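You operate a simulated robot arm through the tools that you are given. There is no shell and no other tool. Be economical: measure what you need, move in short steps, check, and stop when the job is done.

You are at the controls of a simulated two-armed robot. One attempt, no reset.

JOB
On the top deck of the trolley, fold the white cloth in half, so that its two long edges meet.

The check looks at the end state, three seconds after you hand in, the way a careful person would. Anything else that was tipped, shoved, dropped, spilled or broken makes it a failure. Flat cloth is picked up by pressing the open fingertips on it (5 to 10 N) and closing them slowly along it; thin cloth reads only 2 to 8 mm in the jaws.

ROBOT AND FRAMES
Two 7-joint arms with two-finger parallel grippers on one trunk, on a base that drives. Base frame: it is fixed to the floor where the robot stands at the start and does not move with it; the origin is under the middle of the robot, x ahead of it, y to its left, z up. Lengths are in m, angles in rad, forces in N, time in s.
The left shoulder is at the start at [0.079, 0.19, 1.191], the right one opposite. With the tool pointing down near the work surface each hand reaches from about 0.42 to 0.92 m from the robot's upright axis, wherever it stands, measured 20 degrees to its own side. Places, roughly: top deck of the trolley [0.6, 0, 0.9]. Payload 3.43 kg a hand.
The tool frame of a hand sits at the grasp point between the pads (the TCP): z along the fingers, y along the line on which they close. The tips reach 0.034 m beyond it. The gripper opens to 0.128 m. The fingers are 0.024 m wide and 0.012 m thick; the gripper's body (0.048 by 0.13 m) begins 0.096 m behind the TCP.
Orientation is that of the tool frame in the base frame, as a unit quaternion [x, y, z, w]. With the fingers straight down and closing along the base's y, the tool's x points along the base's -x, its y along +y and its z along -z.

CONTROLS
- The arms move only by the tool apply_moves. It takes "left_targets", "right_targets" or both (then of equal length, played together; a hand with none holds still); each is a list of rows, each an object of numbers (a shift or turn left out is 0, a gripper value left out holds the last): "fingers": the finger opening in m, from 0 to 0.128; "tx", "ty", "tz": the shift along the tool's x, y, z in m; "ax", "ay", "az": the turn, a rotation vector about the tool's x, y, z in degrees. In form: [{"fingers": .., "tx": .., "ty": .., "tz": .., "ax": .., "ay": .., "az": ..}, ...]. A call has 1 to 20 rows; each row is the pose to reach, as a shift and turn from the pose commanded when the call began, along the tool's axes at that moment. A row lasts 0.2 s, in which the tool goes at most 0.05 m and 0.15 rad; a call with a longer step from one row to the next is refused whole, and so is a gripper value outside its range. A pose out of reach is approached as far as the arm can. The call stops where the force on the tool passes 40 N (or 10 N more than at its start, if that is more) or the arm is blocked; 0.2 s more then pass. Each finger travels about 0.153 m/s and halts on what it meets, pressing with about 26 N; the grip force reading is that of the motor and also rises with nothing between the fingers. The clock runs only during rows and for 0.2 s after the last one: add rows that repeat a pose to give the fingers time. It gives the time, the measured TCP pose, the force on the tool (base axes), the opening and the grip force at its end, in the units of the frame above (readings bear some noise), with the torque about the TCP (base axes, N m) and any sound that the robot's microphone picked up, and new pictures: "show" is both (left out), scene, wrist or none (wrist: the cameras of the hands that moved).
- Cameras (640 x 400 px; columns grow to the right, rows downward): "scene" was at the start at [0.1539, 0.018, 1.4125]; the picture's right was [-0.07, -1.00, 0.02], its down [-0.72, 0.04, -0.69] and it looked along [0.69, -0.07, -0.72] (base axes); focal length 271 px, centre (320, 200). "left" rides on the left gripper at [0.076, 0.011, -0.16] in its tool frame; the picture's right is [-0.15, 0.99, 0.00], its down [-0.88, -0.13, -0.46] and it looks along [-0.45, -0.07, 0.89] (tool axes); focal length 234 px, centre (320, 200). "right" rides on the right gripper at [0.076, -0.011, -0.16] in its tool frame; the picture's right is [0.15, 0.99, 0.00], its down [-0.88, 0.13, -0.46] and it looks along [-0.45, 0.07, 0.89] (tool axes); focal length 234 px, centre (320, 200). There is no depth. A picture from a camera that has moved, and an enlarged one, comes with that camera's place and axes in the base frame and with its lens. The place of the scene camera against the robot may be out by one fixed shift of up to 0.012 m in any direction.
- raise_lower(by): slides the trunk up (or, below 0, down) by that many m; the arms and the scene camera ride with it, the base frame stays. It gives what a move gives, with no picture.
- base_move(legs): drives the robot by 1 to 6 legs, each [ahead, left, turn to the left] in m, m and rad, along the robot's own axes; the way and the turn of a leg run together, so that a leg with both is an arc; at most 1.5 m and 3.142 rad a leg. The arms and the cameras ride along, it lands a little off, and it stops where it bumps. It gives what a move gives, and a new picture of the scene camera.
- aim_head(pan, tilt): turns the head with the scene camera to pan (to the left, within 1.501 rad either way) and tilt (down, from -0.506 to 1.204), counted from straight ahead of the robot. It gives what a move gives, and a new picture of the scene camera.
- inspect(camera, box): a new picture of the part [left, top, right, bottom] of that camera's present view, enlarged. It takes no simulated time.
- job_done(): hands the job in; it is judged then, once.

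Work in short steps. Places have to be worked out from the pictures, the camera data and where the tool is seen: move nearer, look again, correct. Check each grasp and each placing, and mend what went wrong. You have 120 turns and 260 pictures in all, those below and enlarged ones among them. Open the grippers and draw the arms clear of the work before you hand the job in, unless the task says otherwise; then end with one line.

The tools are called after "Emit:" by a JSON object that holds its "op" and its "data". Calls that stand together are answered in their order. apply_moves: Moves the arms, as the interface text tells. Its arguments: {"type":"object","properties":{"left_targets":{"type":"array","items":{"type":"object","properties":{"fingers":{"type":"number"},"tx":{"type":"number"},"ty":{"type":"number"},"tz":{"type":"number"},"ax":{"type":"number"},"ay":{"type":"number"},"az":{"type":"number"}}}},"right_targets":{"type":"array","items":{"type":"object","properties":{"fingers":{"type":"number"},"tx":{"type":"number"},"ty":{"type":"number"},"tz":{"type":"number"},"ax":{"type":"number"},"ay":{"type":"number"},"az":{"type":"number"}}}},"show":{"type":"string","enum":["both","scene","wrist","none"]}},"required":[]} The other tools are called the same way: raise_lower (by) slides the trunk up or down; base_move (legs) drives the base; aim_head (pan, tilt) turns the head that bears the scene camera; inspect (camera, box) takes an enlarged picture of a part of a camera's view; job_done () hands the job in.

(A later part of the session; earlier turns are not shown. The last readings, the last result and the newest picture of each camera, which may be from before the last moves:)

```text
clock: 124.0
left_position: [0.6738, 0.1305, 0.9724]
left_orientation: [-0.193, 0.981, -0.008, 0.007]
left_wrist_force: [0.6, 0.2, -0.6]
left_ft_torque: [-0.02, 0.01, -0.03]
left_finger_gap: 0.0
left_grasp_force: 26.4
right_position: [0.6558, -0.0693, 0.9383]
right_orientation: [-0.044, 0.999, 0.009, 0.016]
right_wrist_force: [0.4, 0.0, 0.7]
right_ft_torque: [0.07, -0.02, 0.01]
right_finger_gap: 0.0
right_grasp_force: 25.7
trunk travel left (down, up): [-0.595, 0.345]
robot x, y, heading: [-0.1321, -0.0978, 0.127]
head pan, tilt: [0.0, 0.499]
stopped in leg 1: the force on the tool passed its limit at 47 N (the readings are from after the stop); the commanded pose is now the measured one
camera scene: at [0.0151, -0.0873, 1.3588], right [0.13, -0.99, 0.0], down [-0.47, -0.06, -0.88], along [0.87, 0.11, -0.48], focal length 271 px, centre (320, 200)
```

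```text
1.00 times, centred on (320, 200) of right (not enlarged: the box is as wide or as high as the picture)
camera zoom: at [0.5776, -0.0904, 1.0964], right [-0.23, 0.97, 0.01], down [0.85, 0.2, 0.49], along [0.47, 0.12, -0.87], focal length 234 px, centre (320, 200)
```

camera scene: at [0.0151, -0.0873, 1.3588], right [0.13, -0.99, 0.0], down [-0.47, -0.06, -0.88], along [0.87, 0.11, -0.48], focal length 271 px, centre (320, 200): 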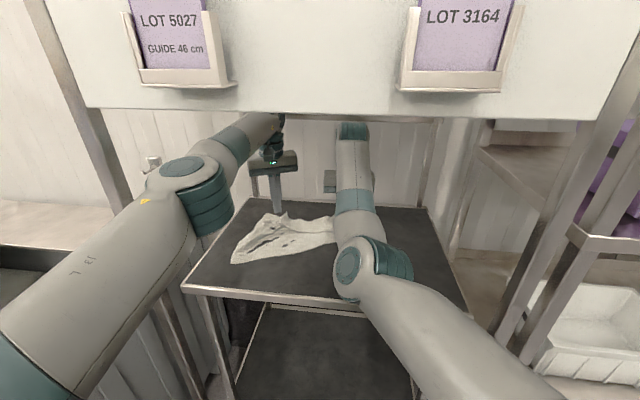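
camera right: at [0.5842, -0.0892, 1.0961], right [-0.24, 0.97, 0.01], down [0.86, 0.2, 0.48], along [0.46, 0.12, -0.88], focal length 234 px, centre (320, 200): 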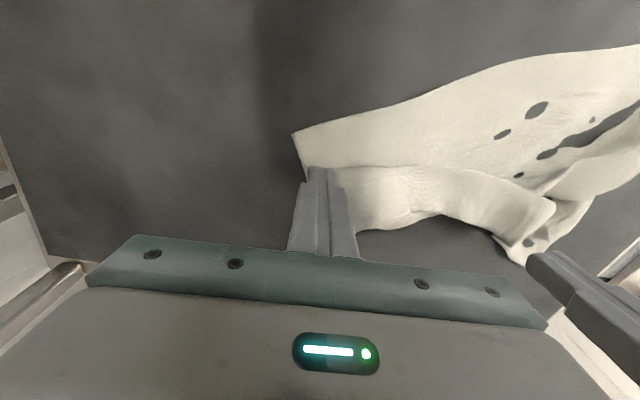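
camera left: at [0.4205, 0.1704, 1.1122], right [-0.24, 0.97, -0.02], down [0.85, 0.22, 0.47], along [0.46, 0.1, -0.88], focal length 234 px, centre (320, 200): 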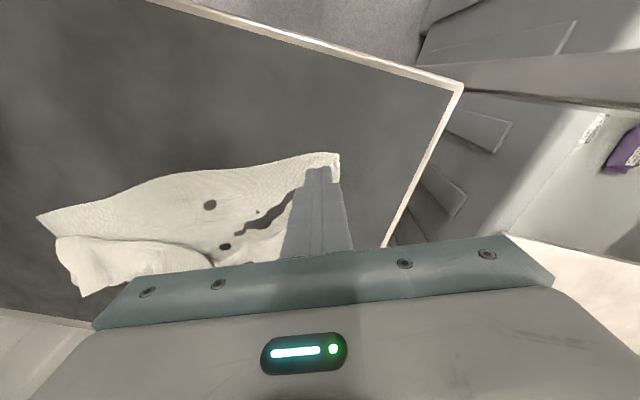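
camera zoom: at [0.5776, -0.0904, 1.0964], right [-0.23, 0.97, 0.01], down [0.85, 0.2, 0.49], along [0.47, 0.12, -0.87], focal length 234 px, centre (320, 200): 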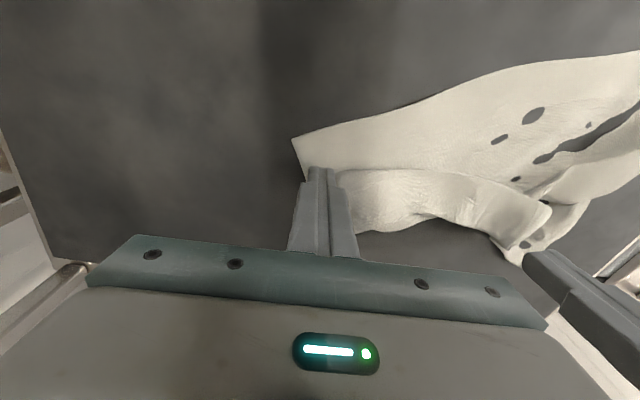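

The press got too heavy for a base drag. I'll lift, back 1.8 cm, and press lightly (~7 N) before dragging again.

Emit:
{"op": "apply_moves", "data": {"right_targets": [{"tz": -0.006}], "show": "none"}}

Emit:
{"op": "base_move", "data": {"legs": [[-0.018, 0.002, 0.0]]}}

Emit:
{"op": "apply_moves", "data": {"right_targets": [{"tz": 0.004}, {"tz": 0.0075}, {"tz": 0.0085}, {"tz": 0.0085}], "show": "wrist"}}

```text
clock: 124.4
left_position: [0.6737, 0.1317, 0.9734]
left_orientation: [-0.193, 0.981, -0.008, 0.008]
left_wrist_force: [0.1, -0.6, -0.4]
left_ft_torque: [0.02, -0.02, -0.01]
left_finger_gap: 0.0
left_grasp_force: 25.8
right_position: [0.6569, -0.0716, 0.9433]
right_orientation: [-0.045, 0.999, 0.009, 0.016]
right_wrist_force: [0.4, 0.3, -0.6]
right_ft_torque: [0.02, 0.01, -0.01]
right_finger_gap: 0.0
right_grasp_force: 26.0
trunk travel left (down, up): [-0.595, 0.345]
robot x, y, heading: [-0.1294, -0.1001, 0.133]
head pan, tilt: [0.0, 0.499]
```

```text
clock: 125.2
left_position: [0.6582, 0.1323, 0.9711]
left_orientation: [-0.193, 0.981, -0.007, 0.006]
left_wrist_force: [0.0, 1.0, -0.3]
left_ft_torque: [0.03, -0.01, -0.05]
left_finger_gap: 0.0
left_grasp_force: 26.4
right_position: [0.6407, -0.0708, 0.9417]
right_orientation: [-0.045, 0.999, 0.009, 0.015]
right_wrist_force: [0.0, 0.3, -0.5]
right_ft_torque: [0.01, 0.05, -0.02]
right_finger_gap: 0.0
right_grasp_force: 26.0
trunk travel left (down, up): [-0.595, 0.345]
robot x, y, heading: [-0.1458, -0.1011, 0.131]
head pan, tilt: [0.0, 0.499]
camera scene: at [0.0004, -0.0874, 1.3585], right [0.13, -0.99, 0.0], down [-0.48, -0.06, -0.88], along [0.87, 0.11, -0.48], focal length 271 px, centre (320, 200)
```

scene: 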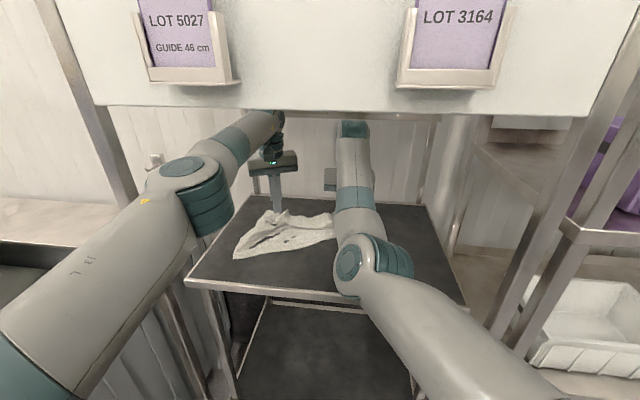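

```text
clock: 126.2
left_position: [0.6546, 0.1311, 0.9723]
left_orientation: [-0.194, 0.981, -0.008, 0.008]
left_wrist_force: [0.1, 0.6, -0.2]
left_ft_torque: [-0.02, 0.0, 0.02]
left_finger_gap: 0.0002
left_grasp_force: 26.1
right_position: [0.6397, -0.0706, 0.9364]
right_orientation: [-0.044, 0.999, 0.009, 0.017]
right_wrist_force: [2.5, -0.5, 10.6]
right_ft_torque: [0.01, -0.2, 0.02]
right_finger_gap: 0.0
right_grasp_force: 26.2
trunk travel left (down, up): [-0.595, 0.345]
robot x, y, heading: [-0.15, -0.1015, 0.131]
head pan, tilt: [0.0, 0.499]
camera right: at [0.5604, -0.0911, 1.0942], right [-0.23, 0.97, 0.01], down [0.85, 0.2, 0.49], along [0.47, 0.12, -0.87], focal length 234 px, centre (320, 200)
```

right: 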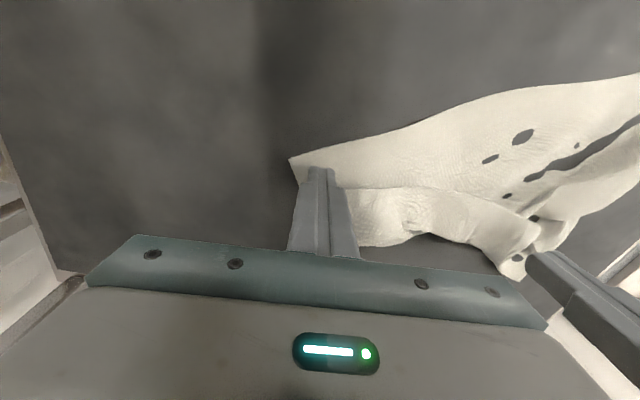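

Force is 10.6 N on the near strip. Dragging back with the base now.

Emit:
{"op": "base_move", "data": {"legs": [[-0.122, -0.009, 0.0]]}}

Emit:
{"op": "inspect", "data": {"camera": "right", "box": [0, 0, 640, 400]}}

```text
clock: 127.4
left_position: [0.5363, 0.1081, 0.9743]
left_orientation: [-0.195, 0.981, -0.008, 0.008]
left_wrist_force: [0.1, 0.5, 0.0]
left_ft_torque: [0.02, -0.03, 0.01]
left_finger_gap: 0.0
left_grasp_force: 26.8
right_position: [0.5207, -0.0927, 0.9338]
right_orientation: [-0.046, 0.999, 0.01, 0.015]
right_wrist_force: [0.2, 0.8, 2.6]
right_ft_torque: [0.0, -0.02, 0.0]
right_finger_gap: 0.0
right_grasp_force: 26.1
trunk travel left (down, up): [-0.595, 0.345]
robot x, y, heading: [-0.2688, -0.1213, 0.132]
head pan, tilt: [0.0, 0.499]
camera scene: at [-0.1219, -0.1121, 1.359], right [0.13, -0.99, 0.0], down [-0.47, -0.06, -0.88], along [0.87, 0.12, -0.48], focal length 271 px, centre (320, 200)
```

scene: 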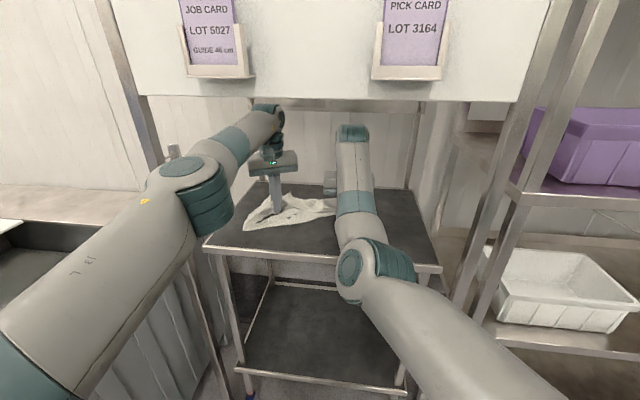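

```text
1.00 times, centred on (320, 200) of right (not enlarged: the box is as wide or as high as the picture)
camera zoom: at [0.4415, -0.114, 1.0926], right [-0.24, 0.97, 0.01], down [0.85, 0.2, 0.49], along [0.47, 0.13, -0.87], focal length 234 px, centre (320, 200)
```

zoom: 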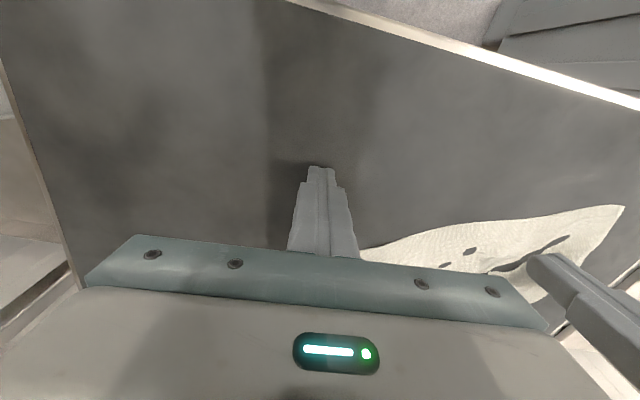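

The light press slipped on the cloth. I'll look at the whole cloth again to decide the most economical next action.

Emit:
{"op": "inspect", "data": {"camera": "left", "box": [0, 0, 640, 400]}}

Emit:
{"op": "inspect", "data": {"camera": "scene", "box": [210, 150, 370, 250]}}

```text
1.00 times, centred on (320, 200) of left (not enlarged: the box is as wide or as high as the picture)
camera zoom: at [0.458, 0.0911, 1.1328], right [-0.24, 0.97, -0.02], down [0.86, 0.22, 0.47], along [0.46, 0.1, -0.88], focal length 234 px, centre (320, 200)
```

zoom: 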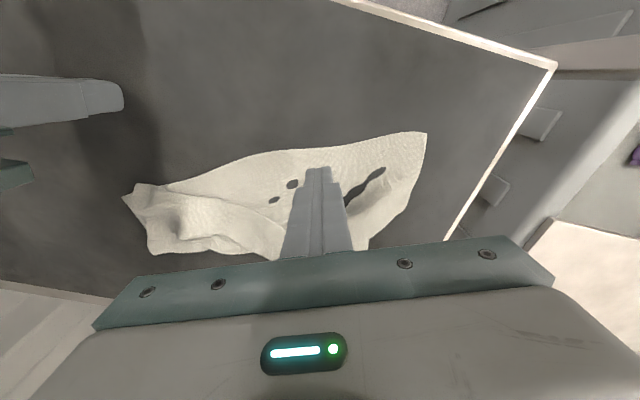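

```text
4.00 times, centred on (290, 200) of scene
camera zoom: at [-0.1219, -0.1121, 1.359], right [0.13, -0.99, 0.0], down [-0.47, -0.06, -0.88], along [0.87, 0.12, -0.48], focal length 1084 px, centre (440, 200)
```

zoom: 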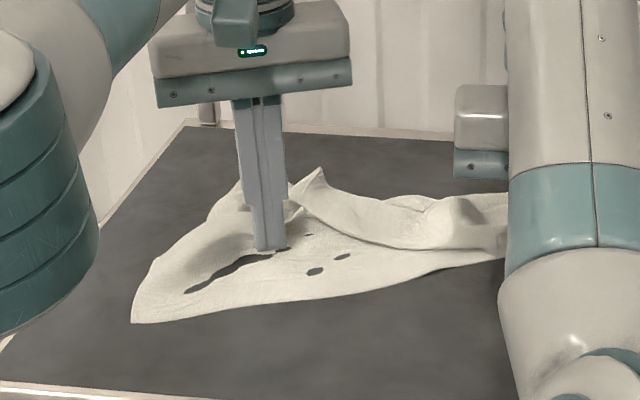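

The near edge is straight but rotated, and the far side is squeezed together. I'll retry the near-right drag with a firmer press (~18 N): reposition first, then press.

Emit:
{"op": "apply_moves", "data": {"right_targets": [{"tz": -0.012}, {"tz": -0.012}], "show": "none"}}

Emit:
{"op": "base_move", "data": {"legs": [[0.128, 0.001, 0.0]]}}

Emit:
{"op": "apply_moves", "data": {"right_targets": [{"tz": 0.006}, {"tz": 0.011}, {"tz": 0.0145}, {"tz": 0.0155}, {"tz": 0.0155}], "show": "wrist"}}

```text
clock: 128.0
left_position: [0.537, 0.1087, 0.9725]
left_orientation: [-0.194, 0.981, -0.009, 0.007]
left_wrist_force: [0.3, -0.7, -0.4]
left_ft_torque: [0.02, -0.02, -0.05]
left_finger_gap: 0.0
left_grasp_force: 25.8
right_position: [0.5206, -0.0932, 0.9448]
right_orientation: [-0.046, 0.999, 0.01, 0.014]
right_wrist_force: [-0.3, -0.1, -0.1]
right_ft_torque: [0.01, -0.02, 0.02]
right_finger_gap: 0.0001
right_grasp_force: 26.0
trunk travel left (down, up): [-0.595, 0.345]
robot x, y, heading: [-0.2697, -0.1249, 0.128]
head pan, tilt: [0.0, 0.499]
```

```text
clock: 129.3
left_position: [0.6638, 0.1257, 0.9725]
left_orientation: [-0.194, 0.981, -0.008, 0.007]
left_wrist_force: [-0.3, -0.2, -0.5]
left_ft_torque: [0.0, -0.02, 0.02]
left_finger_gap: 0.0
left_grasp_force: 26.2
right_position: [0.6483, -0.0778, 0.9449]
right_orientation: [-0.046, 0.999, 0.009, 0.014]
right_wrist_force: [-0.3, -0.1, 0.9]
right_ft_torque: [-0.02, -0.01, 0.0]
right_finger_gap: 0.0002
right_grasp_force: 26.2
trunk travel left (down, up): [-0.595, 0.345]
robot x, y, heading: [-0.141, -0.1065, 0.129]
head pan, tilt: [0.0, 0.499]
camera scene: at [0.006, -0.0943, 1.359], right [0.13, -0.99, 0.0], down [-0.47, -0.06, -0.88], along [0.87, 0.11, -0.48], focal length 271 px, centre (320, 200)
```

scene: 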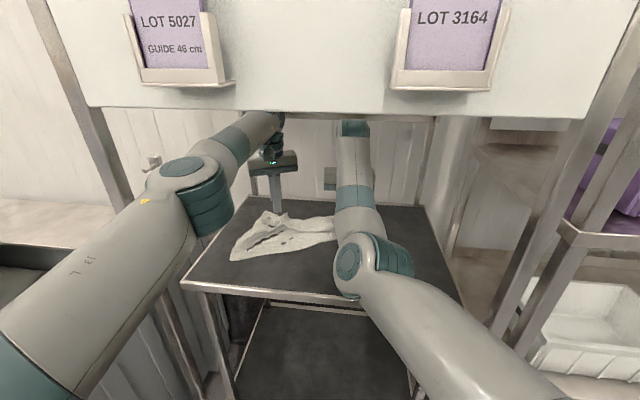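

```text
clock: 130.5
left_position: [0.6619, 0.1252, 0.9765]
left_orientation: [-0.194, 0.981, -0.008, 0.009]
left_wrist_force: [-0.8, 0.4, 1.0]
left_ft_torque: [-0.02, 0.01, 0.0]
left_finger_gap: 0.0
left_grasp_force: 26.4
right_position: [0.6467, -0.0772, 0.9362]
right_orientation: [-0.045, 0.999, 0.009, 0.02]
right_wrist_force: [8.0, -0.3, 38.8]
right_ft_torque: [0.22, -0.5, -0.04]
right_finger_gap: 0.0002
right_grasp_force: 26.1
trunk travel left (down, up): [-0.595, 0.345]
robot x, y, heading: [-0.14, -0.1068, 0.133]
head pan, tilt: [0.0, 0.499]
camera right: at [0.5668, -0.0974, 1.0937], right [-0.23, 0.97, 0.01], down [0.85, 0.2, 0.49], along [0.48, 0.12, -0.87], focal length 234 px, centre (320, 200)
```

right: 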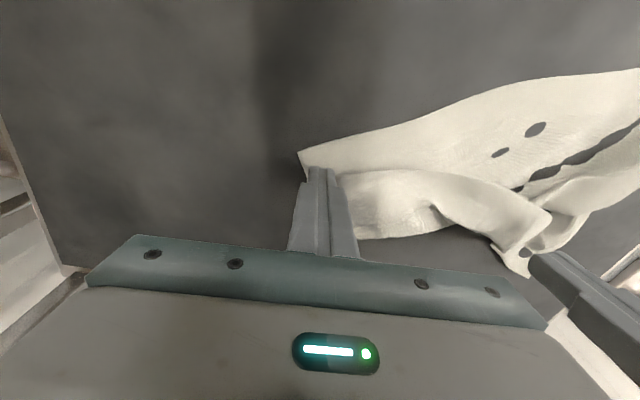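

Too firm at 39 N; I'll ease to about 20 N, then drag back.

Emit:
{"op": "apply_moves", "data": {"right_targets": [{"tz": -0.0045}, {"tz": -0.0045}], "show": "none"}}

Emit:
{"op": "base_move", "data": {"legs": [[-0.125, -0.012, 0.0]]}}

Emit:
{"op": "inspect", "data": {"camera": "left", "box": [0, 0, 640, 400]}}

```text
clock: 131.1
left_position: [0.6626, 0.1261, 0.9736]
left_orientation: [-0.194, 0.981, -0.008, 0.007]
left_wrist_force: [-0.4, -0.4, -0.4]
left_ft_torque: [0.01, 0.03, 0.0]
left_finger_gap: 0.0
left_grasp_force: 26.2
right_position: [0.6476, -0.076, 0.9362]
right_orientation: [-0.045, 0.999, 0.01, 0.016]
right_wrist_force: [8.7, 0.3, 25.9]
right_ft_torque: [0.14, -0.49, -0.09]
right_finger_gap: 0.0001
right_grasp_force: 25.8
trunk travel left (down, up): [-0.595, 0.345]
robot x, y, heading: [-0.141, -0.1078, 0.128]
head pan, tilt: [0.0, 0.499]
```

```text
clock: 131.9
left_position: [0.6557, 0.1241, 0.9733]
left_orientation: [-0.193, 0.981, -0.009, 0.006]
left_wrist_force: [-0.4, 0.6, 0.5]
left_ft_torque: [-0.03, -0.01, 0.04]
left_finger_gap: 0.0001
left_grasp_force: 26.3
right_position: [0.6424, -0.0776, 0.9402]
right_orientation: [-0.044, 0.999, 0.01, 0.02]
right_wrist_force: [-0.7, 0.1, 0.0]
right_ft_torque: [0.01, 0.0, 0.03]
right_finger_gap: 0.0
right_grasp_force: 26.1
trunk travel left (down, up): [-0.595, 0.345]
robot x, y, heading: [-0.1452, -0.1124, 0.135]
head pan, tilt: [0.0, 0.499]
stopped in leg 1: the force on the tool passed its limit at 44 N (the readings are from after the stop); the commanded pose is now the measured one
camera scene: at [-0.0023, -0.0962, 1.3589], right [0.13, -0.99, 0.0], down [-0.47, -0.06, -0.88], along [0.87, 0.11, -0.48], focal length 271 px, centre (320, 200)
```

scene: 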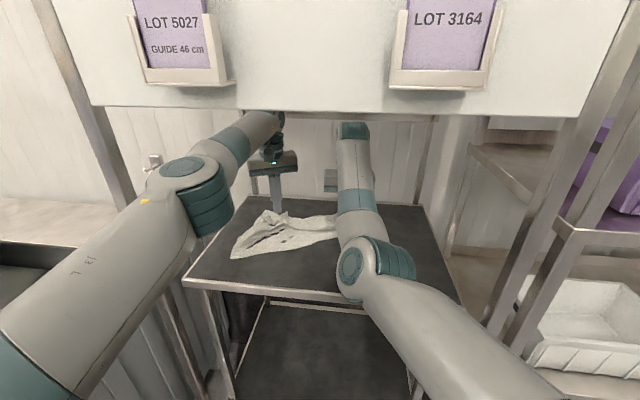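

```text
1.00 times, centred on (320, 200) of left (not enlarged: the box is as wide or as high as the picture)
camera zoom: at [0.5778, 0.1061, 1.1321], right [-0.24, 0.97, -0.02], down [0.86, 0.22, 0.47], along [0.46, 0.1, -0.88], focal length 234 px, centre (320, 200)
```

zoom: 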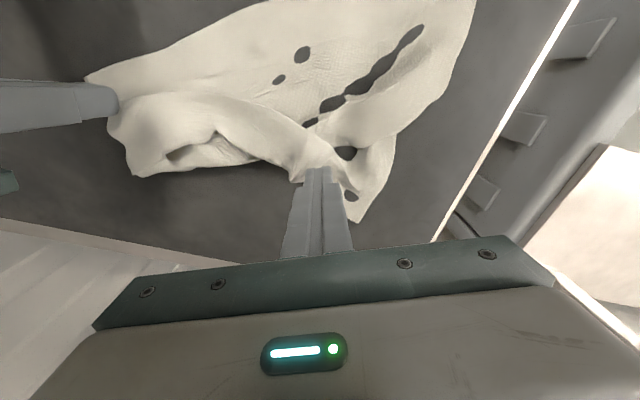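

Now I can see the structure clearly. I'll pinch the near-right corner instead of friction-dragging it: lift, open, back up 1.8 cm, yaw to match the edge, then press.

Emit:
{"op": "apply_moves", "data": {"right_targets": [{"tz": -0.01, "fingers": 0.03}, {"tz": -0.01, "fingers": 0.06}], "show": "none"}}

Emit:
{"op": "base_move", "data": {"legs": [[-0.02, 0.003, 0.0]]}}

Emit:
{"op": "apply_moves", "data": {"right_targets": [{"ty": 0.01, "az": -7}, {"ty": 0.02, "az": -14}, {"ty": 0.028, "az": -20}, {"ty": 0.028, "az": -20, "tz": 0.008}, {"ty": 0.028, "az": -20, "tz": 0.0135}, {"ty": 0.028, "az": -20, "tz": 0.017}, {"ty": 0.028, "az": -20, "tz": 0.017}], "show": "wrist"}}

```text
clock: 132.5
left_position: [0.657, 0.1227, 0.9727]
left_orientation: [-0.193, 0.981, -0.009, 0.007]
left_wrist_force: [-1.0, -0.2, -0.1]
left_ft_torque: [-0.05, -0.03, 0.0]
left_finger_gap: 0.0
left_grasp_force: 26.0
right_position: [0.641, -0.0789, 0.9489]
right_orientation: [-0.045, 0.999, 0.009, 0.02]
right_wrist_force: [0.5, -0.1, -0.8]
right_ft_torque: [0.01, 0.0, -0.01]
right_finger_gap: 0.0602
right_grasp_force: 0.1
trunk travel left (down, up): [-0.595, 0.345]
robot x, y, heading: [-0.1471, -0.1044, 0.128]
head pan, tilt: [0.0, 0.499]
```

```text
clock: 133.2
left_position: [0.6375, 0.1234, 0.9703]
left_orientation: [-0.193, 0.981, -0.008, 0.005]
left_wrist_force: [0.1, 0.3, -0.2]
left_ft_torque: [0.01, 0.01, 0.0]
left_finger_gap: 0.0
left_grasp_force: 25.8
right_position: [0.6237, -0.0789, 0.9462]
right_orientation: [-0.044, 0.999, 0.009, 0.019]
right_wrist_force: [0.9, -0.9, 0.4]
right_ft_torque: [0.02, 0.05, -0.01]
right_finger_gap: 0.0598
right_grasp_force: 0.0
trunk travel left (down, up): [-0.595, 0.345]
robot x, y, heading: [-0.1651, -0.1076, 0.132]
head pan, tilt: [0.0, 0.499]
camera scene: at [-0.0187, -0.0955, 1.3584], right [0.13, -0.99, 0.0], down [-0.48, -0.06, -0.88], along [0.87, 0.11, -0.48], focal length 271 px, centre (320, 200)
```

scene: 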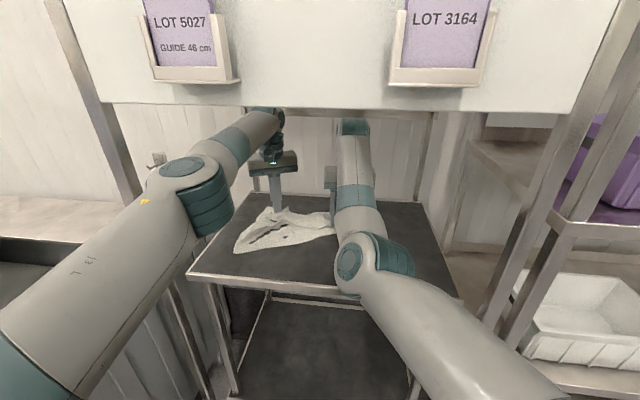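

```text
clock: 134.8
left_position: [0.6363, 0.1241, 0.9728]
left_orientation: [-0.194, 0.981, -0.008, 0.007]
left_wrist_force: [-0.3, -0.2, 0.3]
left_ft_torque: [0.0, -0.03, 0.02]
left_finger_gap: 0.0
left_grasp_force: 25.6
right_position: [0.6212, -0.0513, 0.9359]
right_orientation: [-0.217, 0.976, 0.005, 0.024]
right_wrist_force: [4.6, 0.3, 16.3]
right_ft_torque: [-0.03, -0.04, 0.09]
right_finger_gap: 0.0601
right_grasp_force: 0.0
trunk travel left (down, up): [-0.595, 0.345]
robot x, y, heading: [-0.1714, -0.109, 0.132]
head pan, tilt: [0.0, 0.499]
camera right: at [0.5502, -0.096, 1.0929], right [-0.55, 0.83, -0.01], down [0.72, 0.48, 0.5], along [0.42, 0.27, -0.87], focal length 234 px, centre (320, 200)
```

right: 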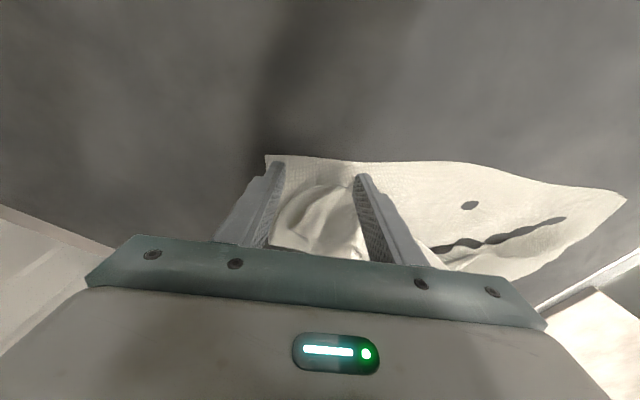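

Nicely aligned with 16 N. Closing slowly.

Emit:
{"op": "apply_moves", "data": {"right_targets": [{"fingers": 0.056}, {"fingers": 0.053}, {"fingers": 0.05}, {"fingers": 0.047}, {"fingers": 0.044}, {"fingers": 0.041}, {"fingers": 0.038}, {"fingers": 0.035}, {"fingers": 0.032}, {"fingers": 0.029}, {"fingers": 0.026}, {"fingers": 0.022}, {"fingers": 0.018}, {"fingers": 0.014}, {"fingers": 0.01}, {"fingers": 0.006}, {"fingers": 0.002}, {"fingers": 0.0}, {"fingers": 0.0}], "show": "wrist"}}

```text
clock: 138.8
left_position: [0.6345, 0.1239, 0.9742]
left_orientation: [-0.194, 0.981, -0.009, 0.008]
left_wrist_force: [-0.7, -0.8, -0.7]
left_ft_torque: [-0.01, -0.01, 0.01]
left_finger_gap: 0.0
left_grasp_force: 26.2
right_position: [0.618, -0.0503, 0.9355]
right_orientation: [-0.217, 0.976, 0.005, 0.023]
right_wrist_force: [-1.4, 6.1, 25.3]
right_ft_torque: [0.26, 0.09, 0.09]
right_finger_gap: 0.003
right_grasp_force: 26.0
trunk travel left (down, up): [-0.595, 0.345]
robot x, y, heading: [-0.1686, -0.1123, 0.135]
head pan, tilt: [0.0, 0.499]
camera right: at [0.5483, -0.095, 1.093], right [-0.55, 0.83, -0.01], down [0.72, 0.48, 0.5], along [0.42, 0.27, -0.87], focal length 234 px, centre (320, 200)
```

right: 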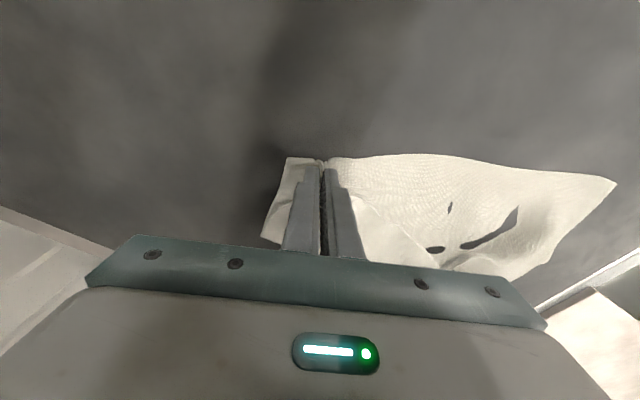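

Gripped (3 mm). I'll lift 1.5 cm and pull the corner toward me by driving back.

Emit:
{"op": "apply_moves", "data": {"right_targets": [{"tz": -0.008}, {"tz": -0.016}], "show": "none"}}

Emit:
{"op": "base_move", "data": {"legs": [[-0.115, -0.02, 0.0]]}}

Emit:
{"op": "inspect", "data": {"camera": "left", "box": [0, 0, 640, 400]}}

```text
clock: 139.4
left_position: [0.6371, 0.1231, 0.9727]
left_orientation: [-0.193, 0.981, -0.009, 0.007]
left_wrist_force: [-0.9, 0.1, 0.1]
left_ft_torque: [0.0, -0.03, 0.0]
left_finger_gap: 0.0
left_grasp_force: 26.2
right_position: [0.6184, -0.0516, 0.9467]
right_orientation: [-0.216, 0.976, 0.005, 0.02]
right_wrist_force: [0.5, 0.0, -0.4]
right_ft_torque: [0.0, 0.0, 0.06]
right_finger_gap: 0.0029
right_grasp_force: 26.1
trunk travel left (down, up): [-0.595, 0.345]
robot x, y, heading: [-0.1658, -0.1075, 0.129]
head pan, tilt: [0.0, 0.499]
```

```text
clock: 140.7
left_position: [0.5255, 0.0892, 0.9725]
left_orientation: [-0.194, 0.981, -0.007, 0.006]
left_wrist_force: [-0.3, 0.0, -0.7]
left_ft_torque: [-0.03, 0.0, -0.01]
left_finger_gap: 0.0
left_grasp_force: 26.1
right_position: [0.5072, -0.0861, 0.9481]
right_orientation: [-0.217, 0.976, 0.007, 0.022]
right_wrist_force: [0.0, 0.1, -0.1]
right_ft_torque: [-0.01, -0.03, -0.03]
right_finger_gap: 0.0027
right_grasp_force: 25.6
trunk travel left (down, up): [-0.595, 0.345]
robot x, y, heading: [-0.276, -0.1451, 0.132]
head pan, tilt: [0.0, 0.499]
camera scene: at [-0.1329, -0.1303, 1.3588], right [0.13, -0.99, 0.0], down [-0.47, -0.06, -0.88], along [0.87, 0.11, -0.48], focal length 271 px, centre (320, 200)
```

scene: 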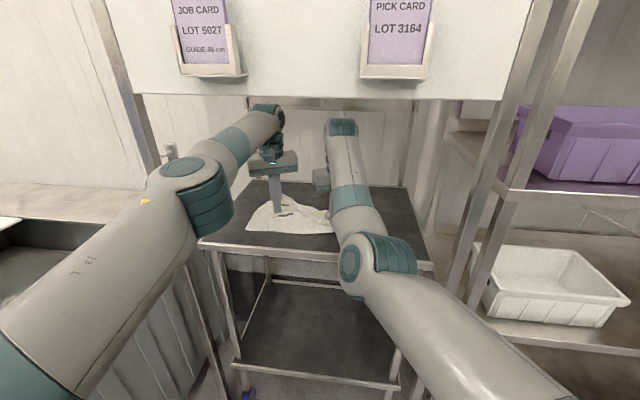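

```text
1.00 times, centred on (320, 200) of left (not enlarged: the box is as wide or as high as the picture)
camera zoom: at [0.4469, 0.0723, 1.131], right [-0.24, 0.97, -0.02], down [0.86, 0.22, 0.47], along [0.46, 0.1, -0.88], focal length 234 px, centre (320, 200)
```

zoom: 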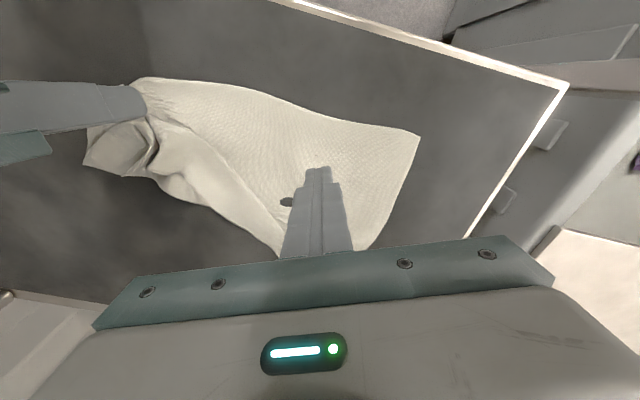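

Very good: the near edge and left part are now smooth. I'll lower and release the right corner here, then look at the right side's folded flap.

Emit:
{"op": "apply_moves", "data": {"right_targets": [{"tz": 0.008}, {"tz": 0.01}, {"tz": 0.01, "fingers": 0.03}, {"tz": 0.01, "fingers": 0.06}, {"tz": -0.02, "fingers": 0.06}, {"tz": -0.04, "fingers": 0.06}, {"tz": -0.04, "ty": -0.04}, {"tz": -0.04, "ty": -0.08}, {"tz": -0.04, "ty": -0.12}], "show": "wrist"}}

Emit:
{"op": "inspect", "data": {"camera": "scene", "box": [220, 165, 380, 265]}}

Emit:
{"op": "inspect", "data": {"camera": "left", "box": [40, 40, 440, 290]}}

```text
clock: 142.7
left_position: [0.5266, 0.0887, 0.9722]
left_orientation: [-0.195, 0.981, -0.008, 0.006]
left_wrist_force: [-0.2, 0.1, 1.0]
left_ft_torque: [0.01, 0.02, 0.02]
left_finger_gap: 0.0
left_grasp_force: 26.2
right_position: [0.5575, -0.1972, 0.9857]
right_orientation: [-0.219, 0.976, 0.007, 0.02]
right_wrist_force: [-0.5, -0.7, 0.1]
right_ft_torque: [0.03, 0.04, 0.03]
right_finger_gap: 0.06
right_grasp_force: 0.0
right hand out of reach, approached as far as the arm can: row 6
trunk travel left (down, up): [-0.595, 0.345]
robot x, y, heading: [-0.2791, -0.1402, 0.131]
head pan, tilt: [0.0, 0.499]
camera right: at [0.4884, -0.2416, 1.1437], right [-0.55, 0.83, 0.0], down [0.72, 0.48, 0.49], along [0.41, 0.27, -0.87], focal length 234 px, centre (320, 200)
```

right: 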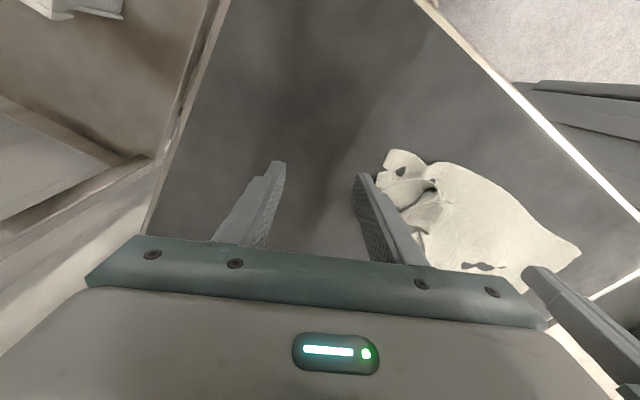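

```text
4.00 times, centred on (300, 215) of scene
camera zoom: at [-0.1324, -0.1319, 1.3588], right [0.13, -0.99, 0.0], down [-0.48, -0.06, -0.88], along [0.87, 0.12, -0.48], focal length 1084 px, centre (400, 140)
```

zoom: 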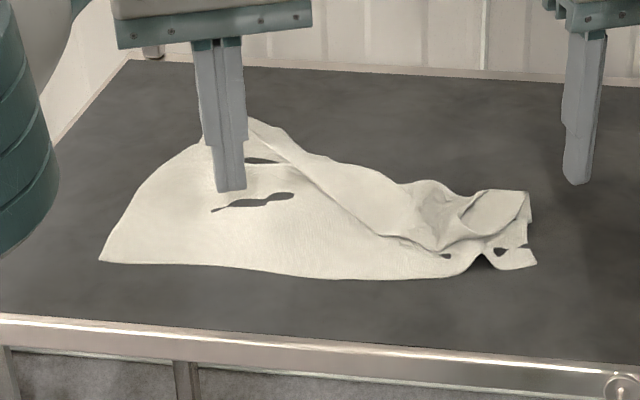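

```text
1.60 times, centred on (240, 165) of left
camera zoom: at [0.4473, 0.071, 1.131], right [-0.24, 0.97, -0.02], down [0.86, 0.22, 0.47], along [0.46, 0.1, -0.88], focal length 375 px, centre (448, 256)
```

zoom: 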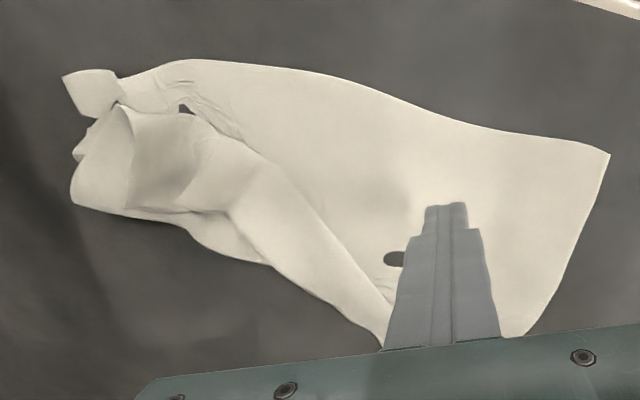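

Now it's clear: the right half is already folded over (the far-right corner lies near the near-right corner); only the far-left corner (≈(0.70,0.125)) still needs to come over to the near-left one. I'll bring the left hand there.

Emit:
{"op": "apply_moves", "data": {"left_targets": [{"tz": -0.01, "fingers": 0.02}, {"tz": -0.015, "fingers": 0.05}], "show": "none"}}

Emit:
{"op": "base_move", "data": {"legs": [[0.142, 0.0065, 0.0]]}}

Emit:
{"op": "apply_moves", "data": {"left_targets": [{"az": 7}, {"az": 14}, {"az": 20}, {"az": 20, "tz": 0.015}, {"az": 20, "tz": 0.03}], "show": "wrist"}}

```text
clock: 143.3
left_position: [0.5211, 0.09, 0.9847]
left_orientation: [-0.194, 0.981, -0.01, 0.006]
left_wrist_force: [0.2, -0.1, -0.4]
left_ft_torque: [-0.03, 0.02, -0.03]
left_finger_gap: 0.05
left_grasp_force: 0.1
right_position: [0.5564, -0.1938, 0.9868]
right_orientation: [-0.217, 0.976, 0.005, 0.021]
right_wrist_force: [-0.6, 0.5, -0.3]
right_ft_torque: [0.01, 0.0, 0.0]
right_finger_gap: 0.0602
right_grasp_force: 0.1
trunk travel left (down, up): [-0.595, 0.345]
robot x, y, heading: [-0.2765, -0.1441, 0.129]
head pan, tilt: [0.0, 0.499]
```

```text
clock: 144.6
left_position: [0.6573, 0.114, 0.9862]
left_orientation: [-0.193, 0.981, -0.008, 0.006]
left_wrist_force: [-0.2, -0.3, 0.1]
left_ft_torque: [0.02, -0.01, 0.0]
left_finger_gap: 0.05
left_grasp_force: 0.0
right_position: [0.6919, -0.1704, 0.9866]
right_orientation: [-0.218, 0.976, 0.005, 0.021]
right_wrist_force: [0.9, -0.3, 0.5]
right_ft_torque: [0.0, 0.01, 0.04]
right_finger_gap: 0.0599
right_grasp_force: 0.1
trunk travel left (down, up): [-0.595, 0.345]
robot x, y, heading: [-0.1474, -0.1187, 0.131]
head pan, tilt: [0.0, 0.499]
camera scene: at [0.0017, -0.106, 1.359], right [0.13, -0.99, 0.0], down [-0.47, -0.06, -0.88], along [0.87, 0.11, -0.48], focal length 271 px, centre (320, 200)
```

scene: 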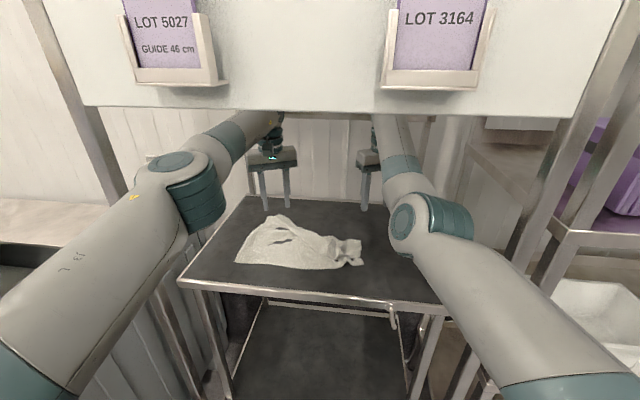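

```text
clock: 145.8
left_position: [0.6586, 0.1125, 0.9542]
left_orientation: [-0.02, 1.0, -0.006, 0.007]
left_wrist_force: [0.1, 0.4, 0.2]
left_ft_torque: [-0.03, 0.01, 0.02]
left_finger_gap: 0.0501
left_grasp_force: 0.0
right_position: [0.6926, -0.1697, 0.9862]
right_orientation: [-0.218, 0.976, 0.006, 0.022]
right_wrist_force: [0.1, 0.5, 0.5]
right_ft_torque: [0.06, -0.03, 0.01]
right_finger_gap: 0.06
right_grasp_force: 0.0
trunk travel left (down, up): [-0.595, 0.345]
robot x, y, heading: [-0.1479, -0.117, 0.13]
head pan, tilt: [0.0, 0.499]
camera left: at [0.5781, 0.1222, 1.1142], right [0.11, 0.99, -0.01], down [0.88, -0.09, 0.47], along [0.47, -0.06, -0.88], focal length 234 px, centre (320, 200)
```

left: 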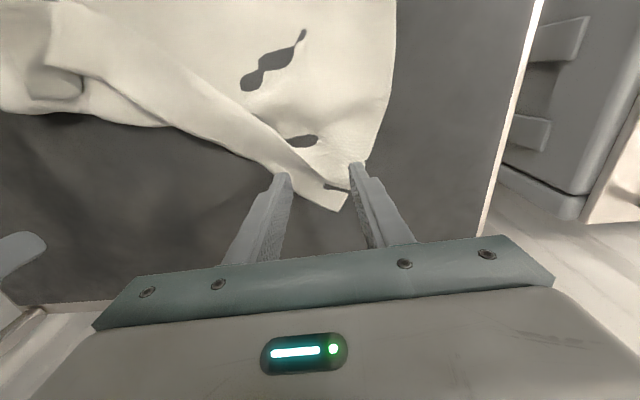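

The far-left corner is at (0.707,0.13). I'll advance 2 cm, narrow the opening slightly, and press.

Emit:
{"op": "base_move", "data": {"legs": [[0.021, -0.001, 0.0]]}}

Emit:
{"op": "apply_moves", "data": {"left_targets": [{"ty": 0.003, "tz": 0.008, "fingers": 0.043}, {"ty": 0.003, "tz": 0.015}, {"ty": 0.003, "tz": 0.019}, {"ty": 0.003, "tz": 0.0215}, {"ty": 0.003, "tz": 0.0215}], "show": "wrist"}}

```text
clock: 146.6
left_position: [0.6762, 0.1152, 0.958]
left_orientation: [-0.021, 1.0, -0.007, 0.01]
left_wrist_force: [-0.1, 0.3, -0.5]
left_ft_torque: [0.03, -0.03, -0.04]
left_finger_gap: 0.05
left_grasp_force: 0.1
right_position: [0.7107, -0.1688, 0.9888]
right_orientation: [-0.218, 0.976, 0.005, 0.023]
right_wrist_force: [0.1, -0.4, -0.5]
right_ft_torque: [0.02, -0.03, 0.01]
right_finger_gap: 0.0601
right_grasp_force: 0.1
trunk travel left (down, up): [-0.595, 0.345]
robot x, y, heading: [-0.126, -0.1164, 0.128]
head pan, tilt: [0.0, 0.499]
camera scene: at [0.0197, -0.1045, 1.3594], right [0.13, -0.99, 0.0], down [-0.47, -0.06, -0.88], along [0.87, 0.11, -0.48], focal length 271 px, centre (320, 200)
```

scene: 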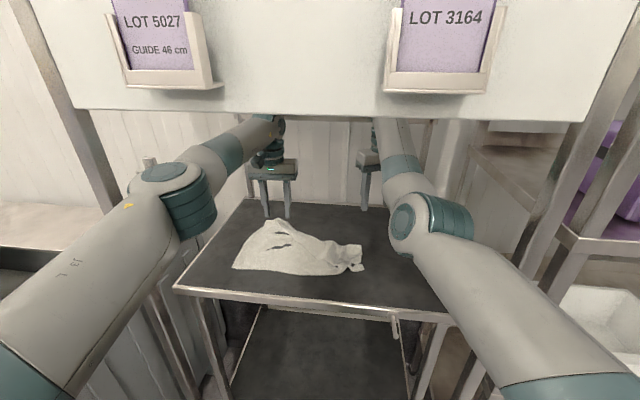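

```text
clock: 147.8
left_position: [0.6777, 0.1177, 0.9357]
left_orientation: [-0.021, 1.0, -0.007, 0.009]
left_wrist_force: [4.0, -0.1, 8.9]
left_ft_torque: [0.26, -0.04, -0.09]
left_finger_gap: 0.0434
left_grasp_force: 0.1
right_position: [0.7108, -0.1681, 0.989]
right_orientation: [-0.218, 0.976, 0.005, 0.021]
right_wrist_force: [0.4, 0.1, 0.1]
right_ft_torque: [-0.03, 0.0, 0.0]
right_finger_gap: 0.06
right_grasp_force: 0.0
trunk travel left (down, up): [-0.595, 0.345]
robot x, y, heading: [-0.1239, -0.1115, 0.132]
head pan, tilt: [0.0, 0.499]
camera left: at [0.5977, 0.1271, 1.0948], right [0.1, 0.99, -0.01], down [0.88, -0.09, 0.47], along [0.47, -0.06, -0.88], focal length 234 px, centre (320, 200)
```

left: 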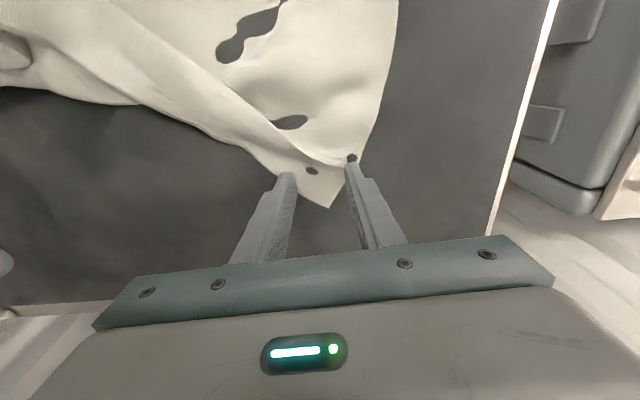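

The fingers straddle the corner's tail. Pressing slightly more and closing slowly.

Emit:
{"op": "apply_moves", "data": {"left_targets": [{"fingers": 0.043, "tz": 0.002}, {"fingers": 0.04, "tz": 0.0025}, {"fingers": 0.037, "tz": 0.0025}, {"fingers": 0.034, "tz": 0.0025}, {"fingers": 0.031, "tz": 0.0025}, {"fingers": 0.028, "tz": 0.0025}, {"fingers": 0.025, "tz": 0.0025}, {"fingers": 0.022, "tz": 0.0025}, {"fingers": 0.019, "tz": 0.0025}, {"fingers": 0.016, "tz": 0.0025}, {"fingers": 0.013, "tz": 0.0025}, {"fingers": 0.01, "tz": 0.0025}, {"fingers": 0.006, "tz": 0.0025}, {"fingers": 0.003, "tz": 0.0025}, {"fingers": 0.0, "tz": 0.0025}, {"fingers": 0.0, "tz": 0.0025}, {"fingers": 0.0, "tz": 0.0025}], "show": "wrist"}}

```text
clock: 151.4
left_position: [0.6757, 0.1191, 0.9359]
left_orientation: [-0.02, 1.0, -0.006, 0.01]
left_wrist_force: [-1.7, 9.0, 27.9]
left_ft_torque: [0.38, 0.24, -0.09]
left_finger_gap: 0.0022
left_grasp_force: 25.9
right_position: [0.7096, -0.1684, 0.99]
right_orientation: [-0.218, 0.976, 0.005, 0.024]
right_wrist_force: [-0.3, 0.0, 0.4]
right_ft_torque: [0.01, 0.01, 0.0]
right_finger_gap: 0.0599
right_grasp_force: 0.0
trunk travel left (down, up): [-0.595, 0.345]
robot x, y, heading: [-0.1277, -0.1168, 0.132]
head pan, tilt: [0.0, 0.499]
camera left: at [0.5952, 0.1276, 1.0943], right [0.1, 0.99, -0.01], down [0.88, -0.09, 0.48], along [0.47, -0.06, -0.88], focal length 234 px, centre (320, 200)
```

left: 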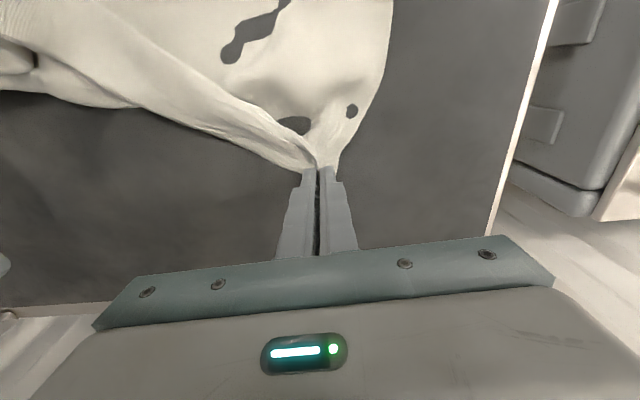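

The far-left corner is gripped (2.2 mm). I'll lift it ~9 cm and carry it back 10 cm and slightly left.

Emit:
{"op": "apply_moves", "data": {"left_targets": [{"tz": -0.015}, {"tz": -0.03}, {"tz": -0.045}, {"tz": -0.06}, {"tz": -0.075}, {"tz": -0.09}, {"tz": -0.09}], "show": "none"}}

Emit:
{"op": "base_move", "data": {"legs": [[-0.1, 0.03, 0.0]]}}

Emit:
{"op": "inspect", "data": {"camera": "left", "box": [0, 0, 640, 400]}}

```text
clock: 153.0
left_position: [0.6714, 0.12, 1.0226]
left_orientation: [-0.021, 1.0, -0.006, 0.008]
left_wrist_force: [-0.1, 0.1, 0.0]
left_ft_torque: [-0.02, -0.01, 0.01]
left_finger_gap: 0.0023
left_grasp_force: 26.1
left hand out of reach, approached as far as the arm can: row 6, 7
right_position: [0.7127, -0.1684, 0.987]
right_orientation: [-0.218, 0.976, 0.006, 0.021]
right_wrist_force: [0.6, -0.2, -0.4]
right_ft_torque: [0.02, -0.03, 0.02]
right_finger_gap: 0.06
right_grasp_force: 0.0
trunk travel left (down, up): [-0.595, 0.345]
robot x, y, heading: [-0.1234, -0.1163, 0.134]
head pan, tilt: [0.0, 0.499]
```

```text
clock: 154.2
left_position: [0.5697, 0.1348, 1.0222]
left_orientation: [-0.019, 1.0, -0.007, 0.008]
left_wrist_force: [0.3, 0.1, -0.5]
left_ft_torque: [0.02, 0.0, -0.01]
left_finger_gap: 0.0017
left_grasp_force: 25.3
right_position: [0.6099, -0.1534, 0.9872]
right_orientation: [-0.216, 0.976, 0.006, 0.022]
right_wrist_force: [-0.1, -0.4, 0.2]
right_ft_torque: [0.01, -0.01, 0.0]
right_finger_gap: 0.06
right_grasp_force: 0.0
trunk travel left (down, up): [-0.595, 0.345]
robot x, y, heading: [-0.2266, -0.1027, 0.131]
head pan, tilt: [0.0, 0.499]
camera scene: at [-0.0807, -0.0875, 1.3588], right [0.13, -0.99, 0.0], down [-0.47, -0.06, -0.88], along [0.87, 0.11, -0.48], focal length 271 px, centre (320, 200)
```

scene: 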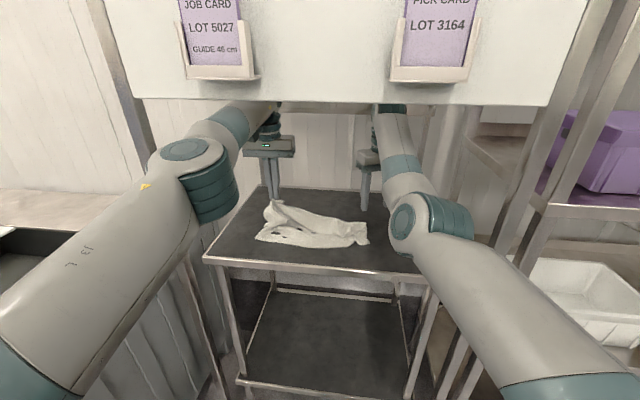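

```text
1.00 times, centred on (320, 200) of left (not enlarged: the box is as wide or as high as the picture)
camera zoom: at [0.49, 0.1432, 1.1806], right [0.11, 0.99, -0.01], down [0.88, -0.09, 0.47], along [0.47, -0.06, -0.88], focal length 234 px, centre (320, 200)
```

zoom: 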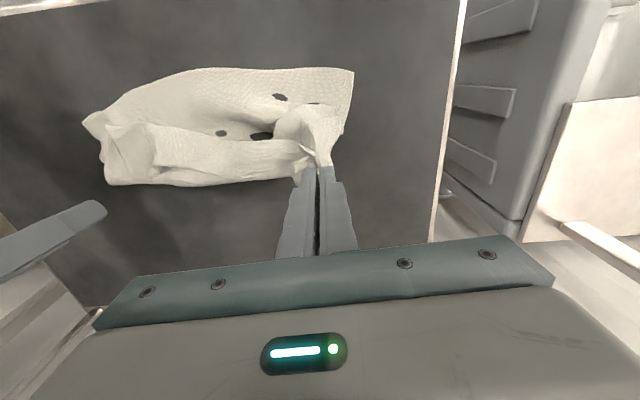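

The cloth now looks like a folded strip; only this corner remains. I'll lower a little, carry it to just above the near-left corner, and tilt the fingers forward so the tail lays down the right way.

Emit:
{"op": "apply_moves", "data": {"left_targets": [{"tz": 0.012}, {"tz": 0.025}], "show": "none"}}

Emit:
{"op": "base_move", "data": {"legs": [[-0.055, 0.024, 0.0]]}}

Emit:
{"op": "apply_moves", "data": {"left_targets": [{"ay": -3}, {"ay": -6}, {"ay": -10}, {"ay": -14}, {"ay": -18}, {"ay": -22}, {"ay": -26}, {"ay": -30}, {"ay": -34}, {"ay": -38}, {"ay": -42}, {"ay": -46}, {"ay": -50}], "show": "both"}}

```text
clock: 154.8
left_position: [0.571, 0.133, 0.9979]
left_orientation: [-0.021, 1.0, -0.007, 0.008]
left_wrist_force: [-0.5, -0.5, -0.7]
left_ft_torque: [-0.02, 0.0, 0.04]
left_finger_gap: 0.0019
left_grasp_force: 25.9
right_position: [0.6072, -0.1537, 0.9877]
right_orientation: [-0.216, 0.976, 0.006, 0.022]
right_wrist_force: [0.1, 0.3, 0.1]
right_ft_torque: [-0.01, -0.03, 0.01]
right_finger_gap: 0.0601
right_grasp_force: 0.1
trunk travel left (down, up): [-0.595, 0.345]
robot x, y, heading: [-0.2272, -0.0999, 0.131]
head pan, tilt: [0.0, 0.499]
```

```text
clock: 155.7
left_position: [0.5143, 0.1479, 0.9975]
left_orientation: [-0.02, 1.0, -0.006, 0.008]
left_wrist_force: [-0.7, 0.3, 0.1]
left_ft_torque: [-0.04, 0.0, -0.02]
left_finger_gap: 0.0018
left_grasp_force: 26.2
right_position: [0.5534, -0.1376, 0.9879]
right_orientation: [-0.216, 0.976, 0.005, 0.022]
right_wrist_force: [-0.7, 0.0, 1.0]
right_ft_torque: [-0.01, -0.02, -0.02]
right_finger_gap: 0.0599
right_grasp_force: 0.0
trunk travel left (down, up): [-0.595, 0.345]
robot x, y, heading: [-0.2828, -0.0856, 0.13]
head pan, tilt: [0.0, 0.499]
camera scene: at [-0.138, -0.0708, 1.3588], right [0.13, -0.99, 0.0], down [-0.47, -0.06, -0.88], along [0.87, 0.11, -0.48], focal length 271 px, centre (320, 200)
```

scene: 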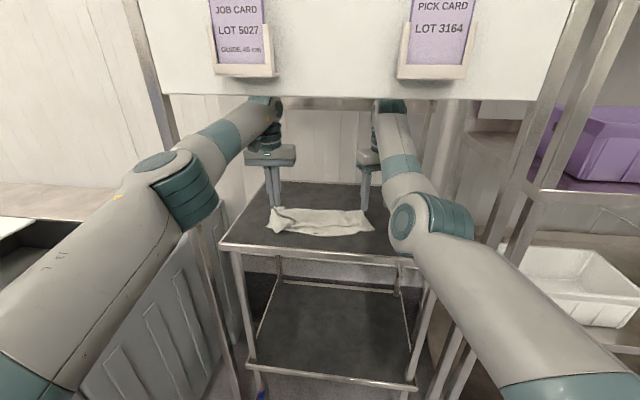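

```text
clock: 158.5
left_position: [0.5138, 0.1483, 0.9971]
left_orientation: [-0.02, 0.902, 0.002, 0.43]
left_wrist_force: [0.2, 0.1, -0.4]
left_ft_torque: [-0.04, 0.0, 0.01]
left_finger_gap: 0.002
left_grasp_force: 26.6
right_position: [0.5515, -0.1374, 0.9876]
right_orientation: [-0.216, 0.976, 0.006, 0.021]
right_wrist_force: [0.4, -0.9, 0.2]
right_ft_torque: [-0.01, -0.01, -0.01]
right_finger_gap: 0.0602
right_grasp_force: 0.0
trunk travel left (down, up): [-0.595, 0.345]
robot x, y, heading: [-0.2864, -0.0852, 0.125]
head pan, tilt: [0.0, 0.499]
camera scene: at [-0.1379, -0.0706, 1.3589], right [0.13, -0.99, 0.0], down [-0.47, -0.06, -0.88], along [0.87, 0.11, -0.48], focal length 271 px, centre (320, 200)
camera left: at [0.341, 0.1537, 1.0393], right [0.05, 0.99, 0.1], down [0.2, -0.11, 0.97], along [0.98, -0.03, -0.21], focal length 234 px, centre (320, 200)
```

scene: 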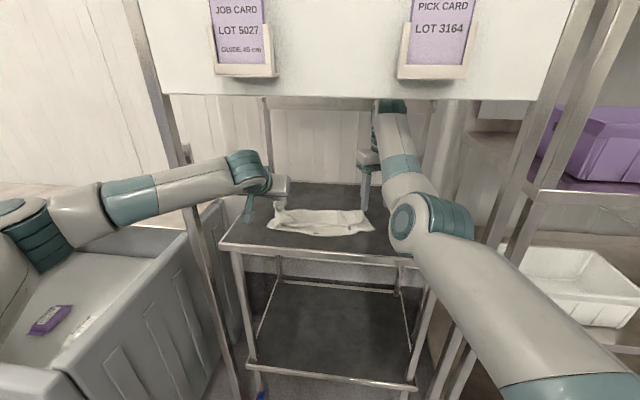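
left: 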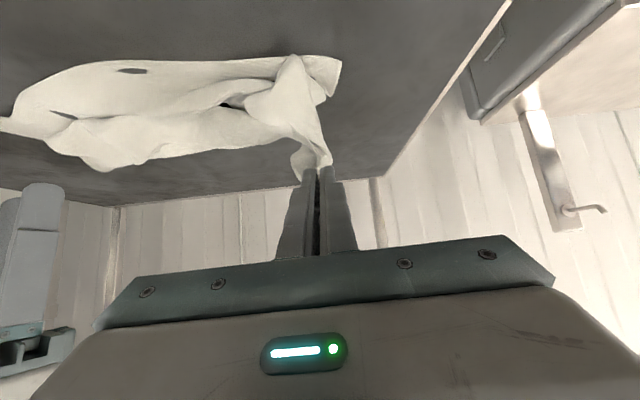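

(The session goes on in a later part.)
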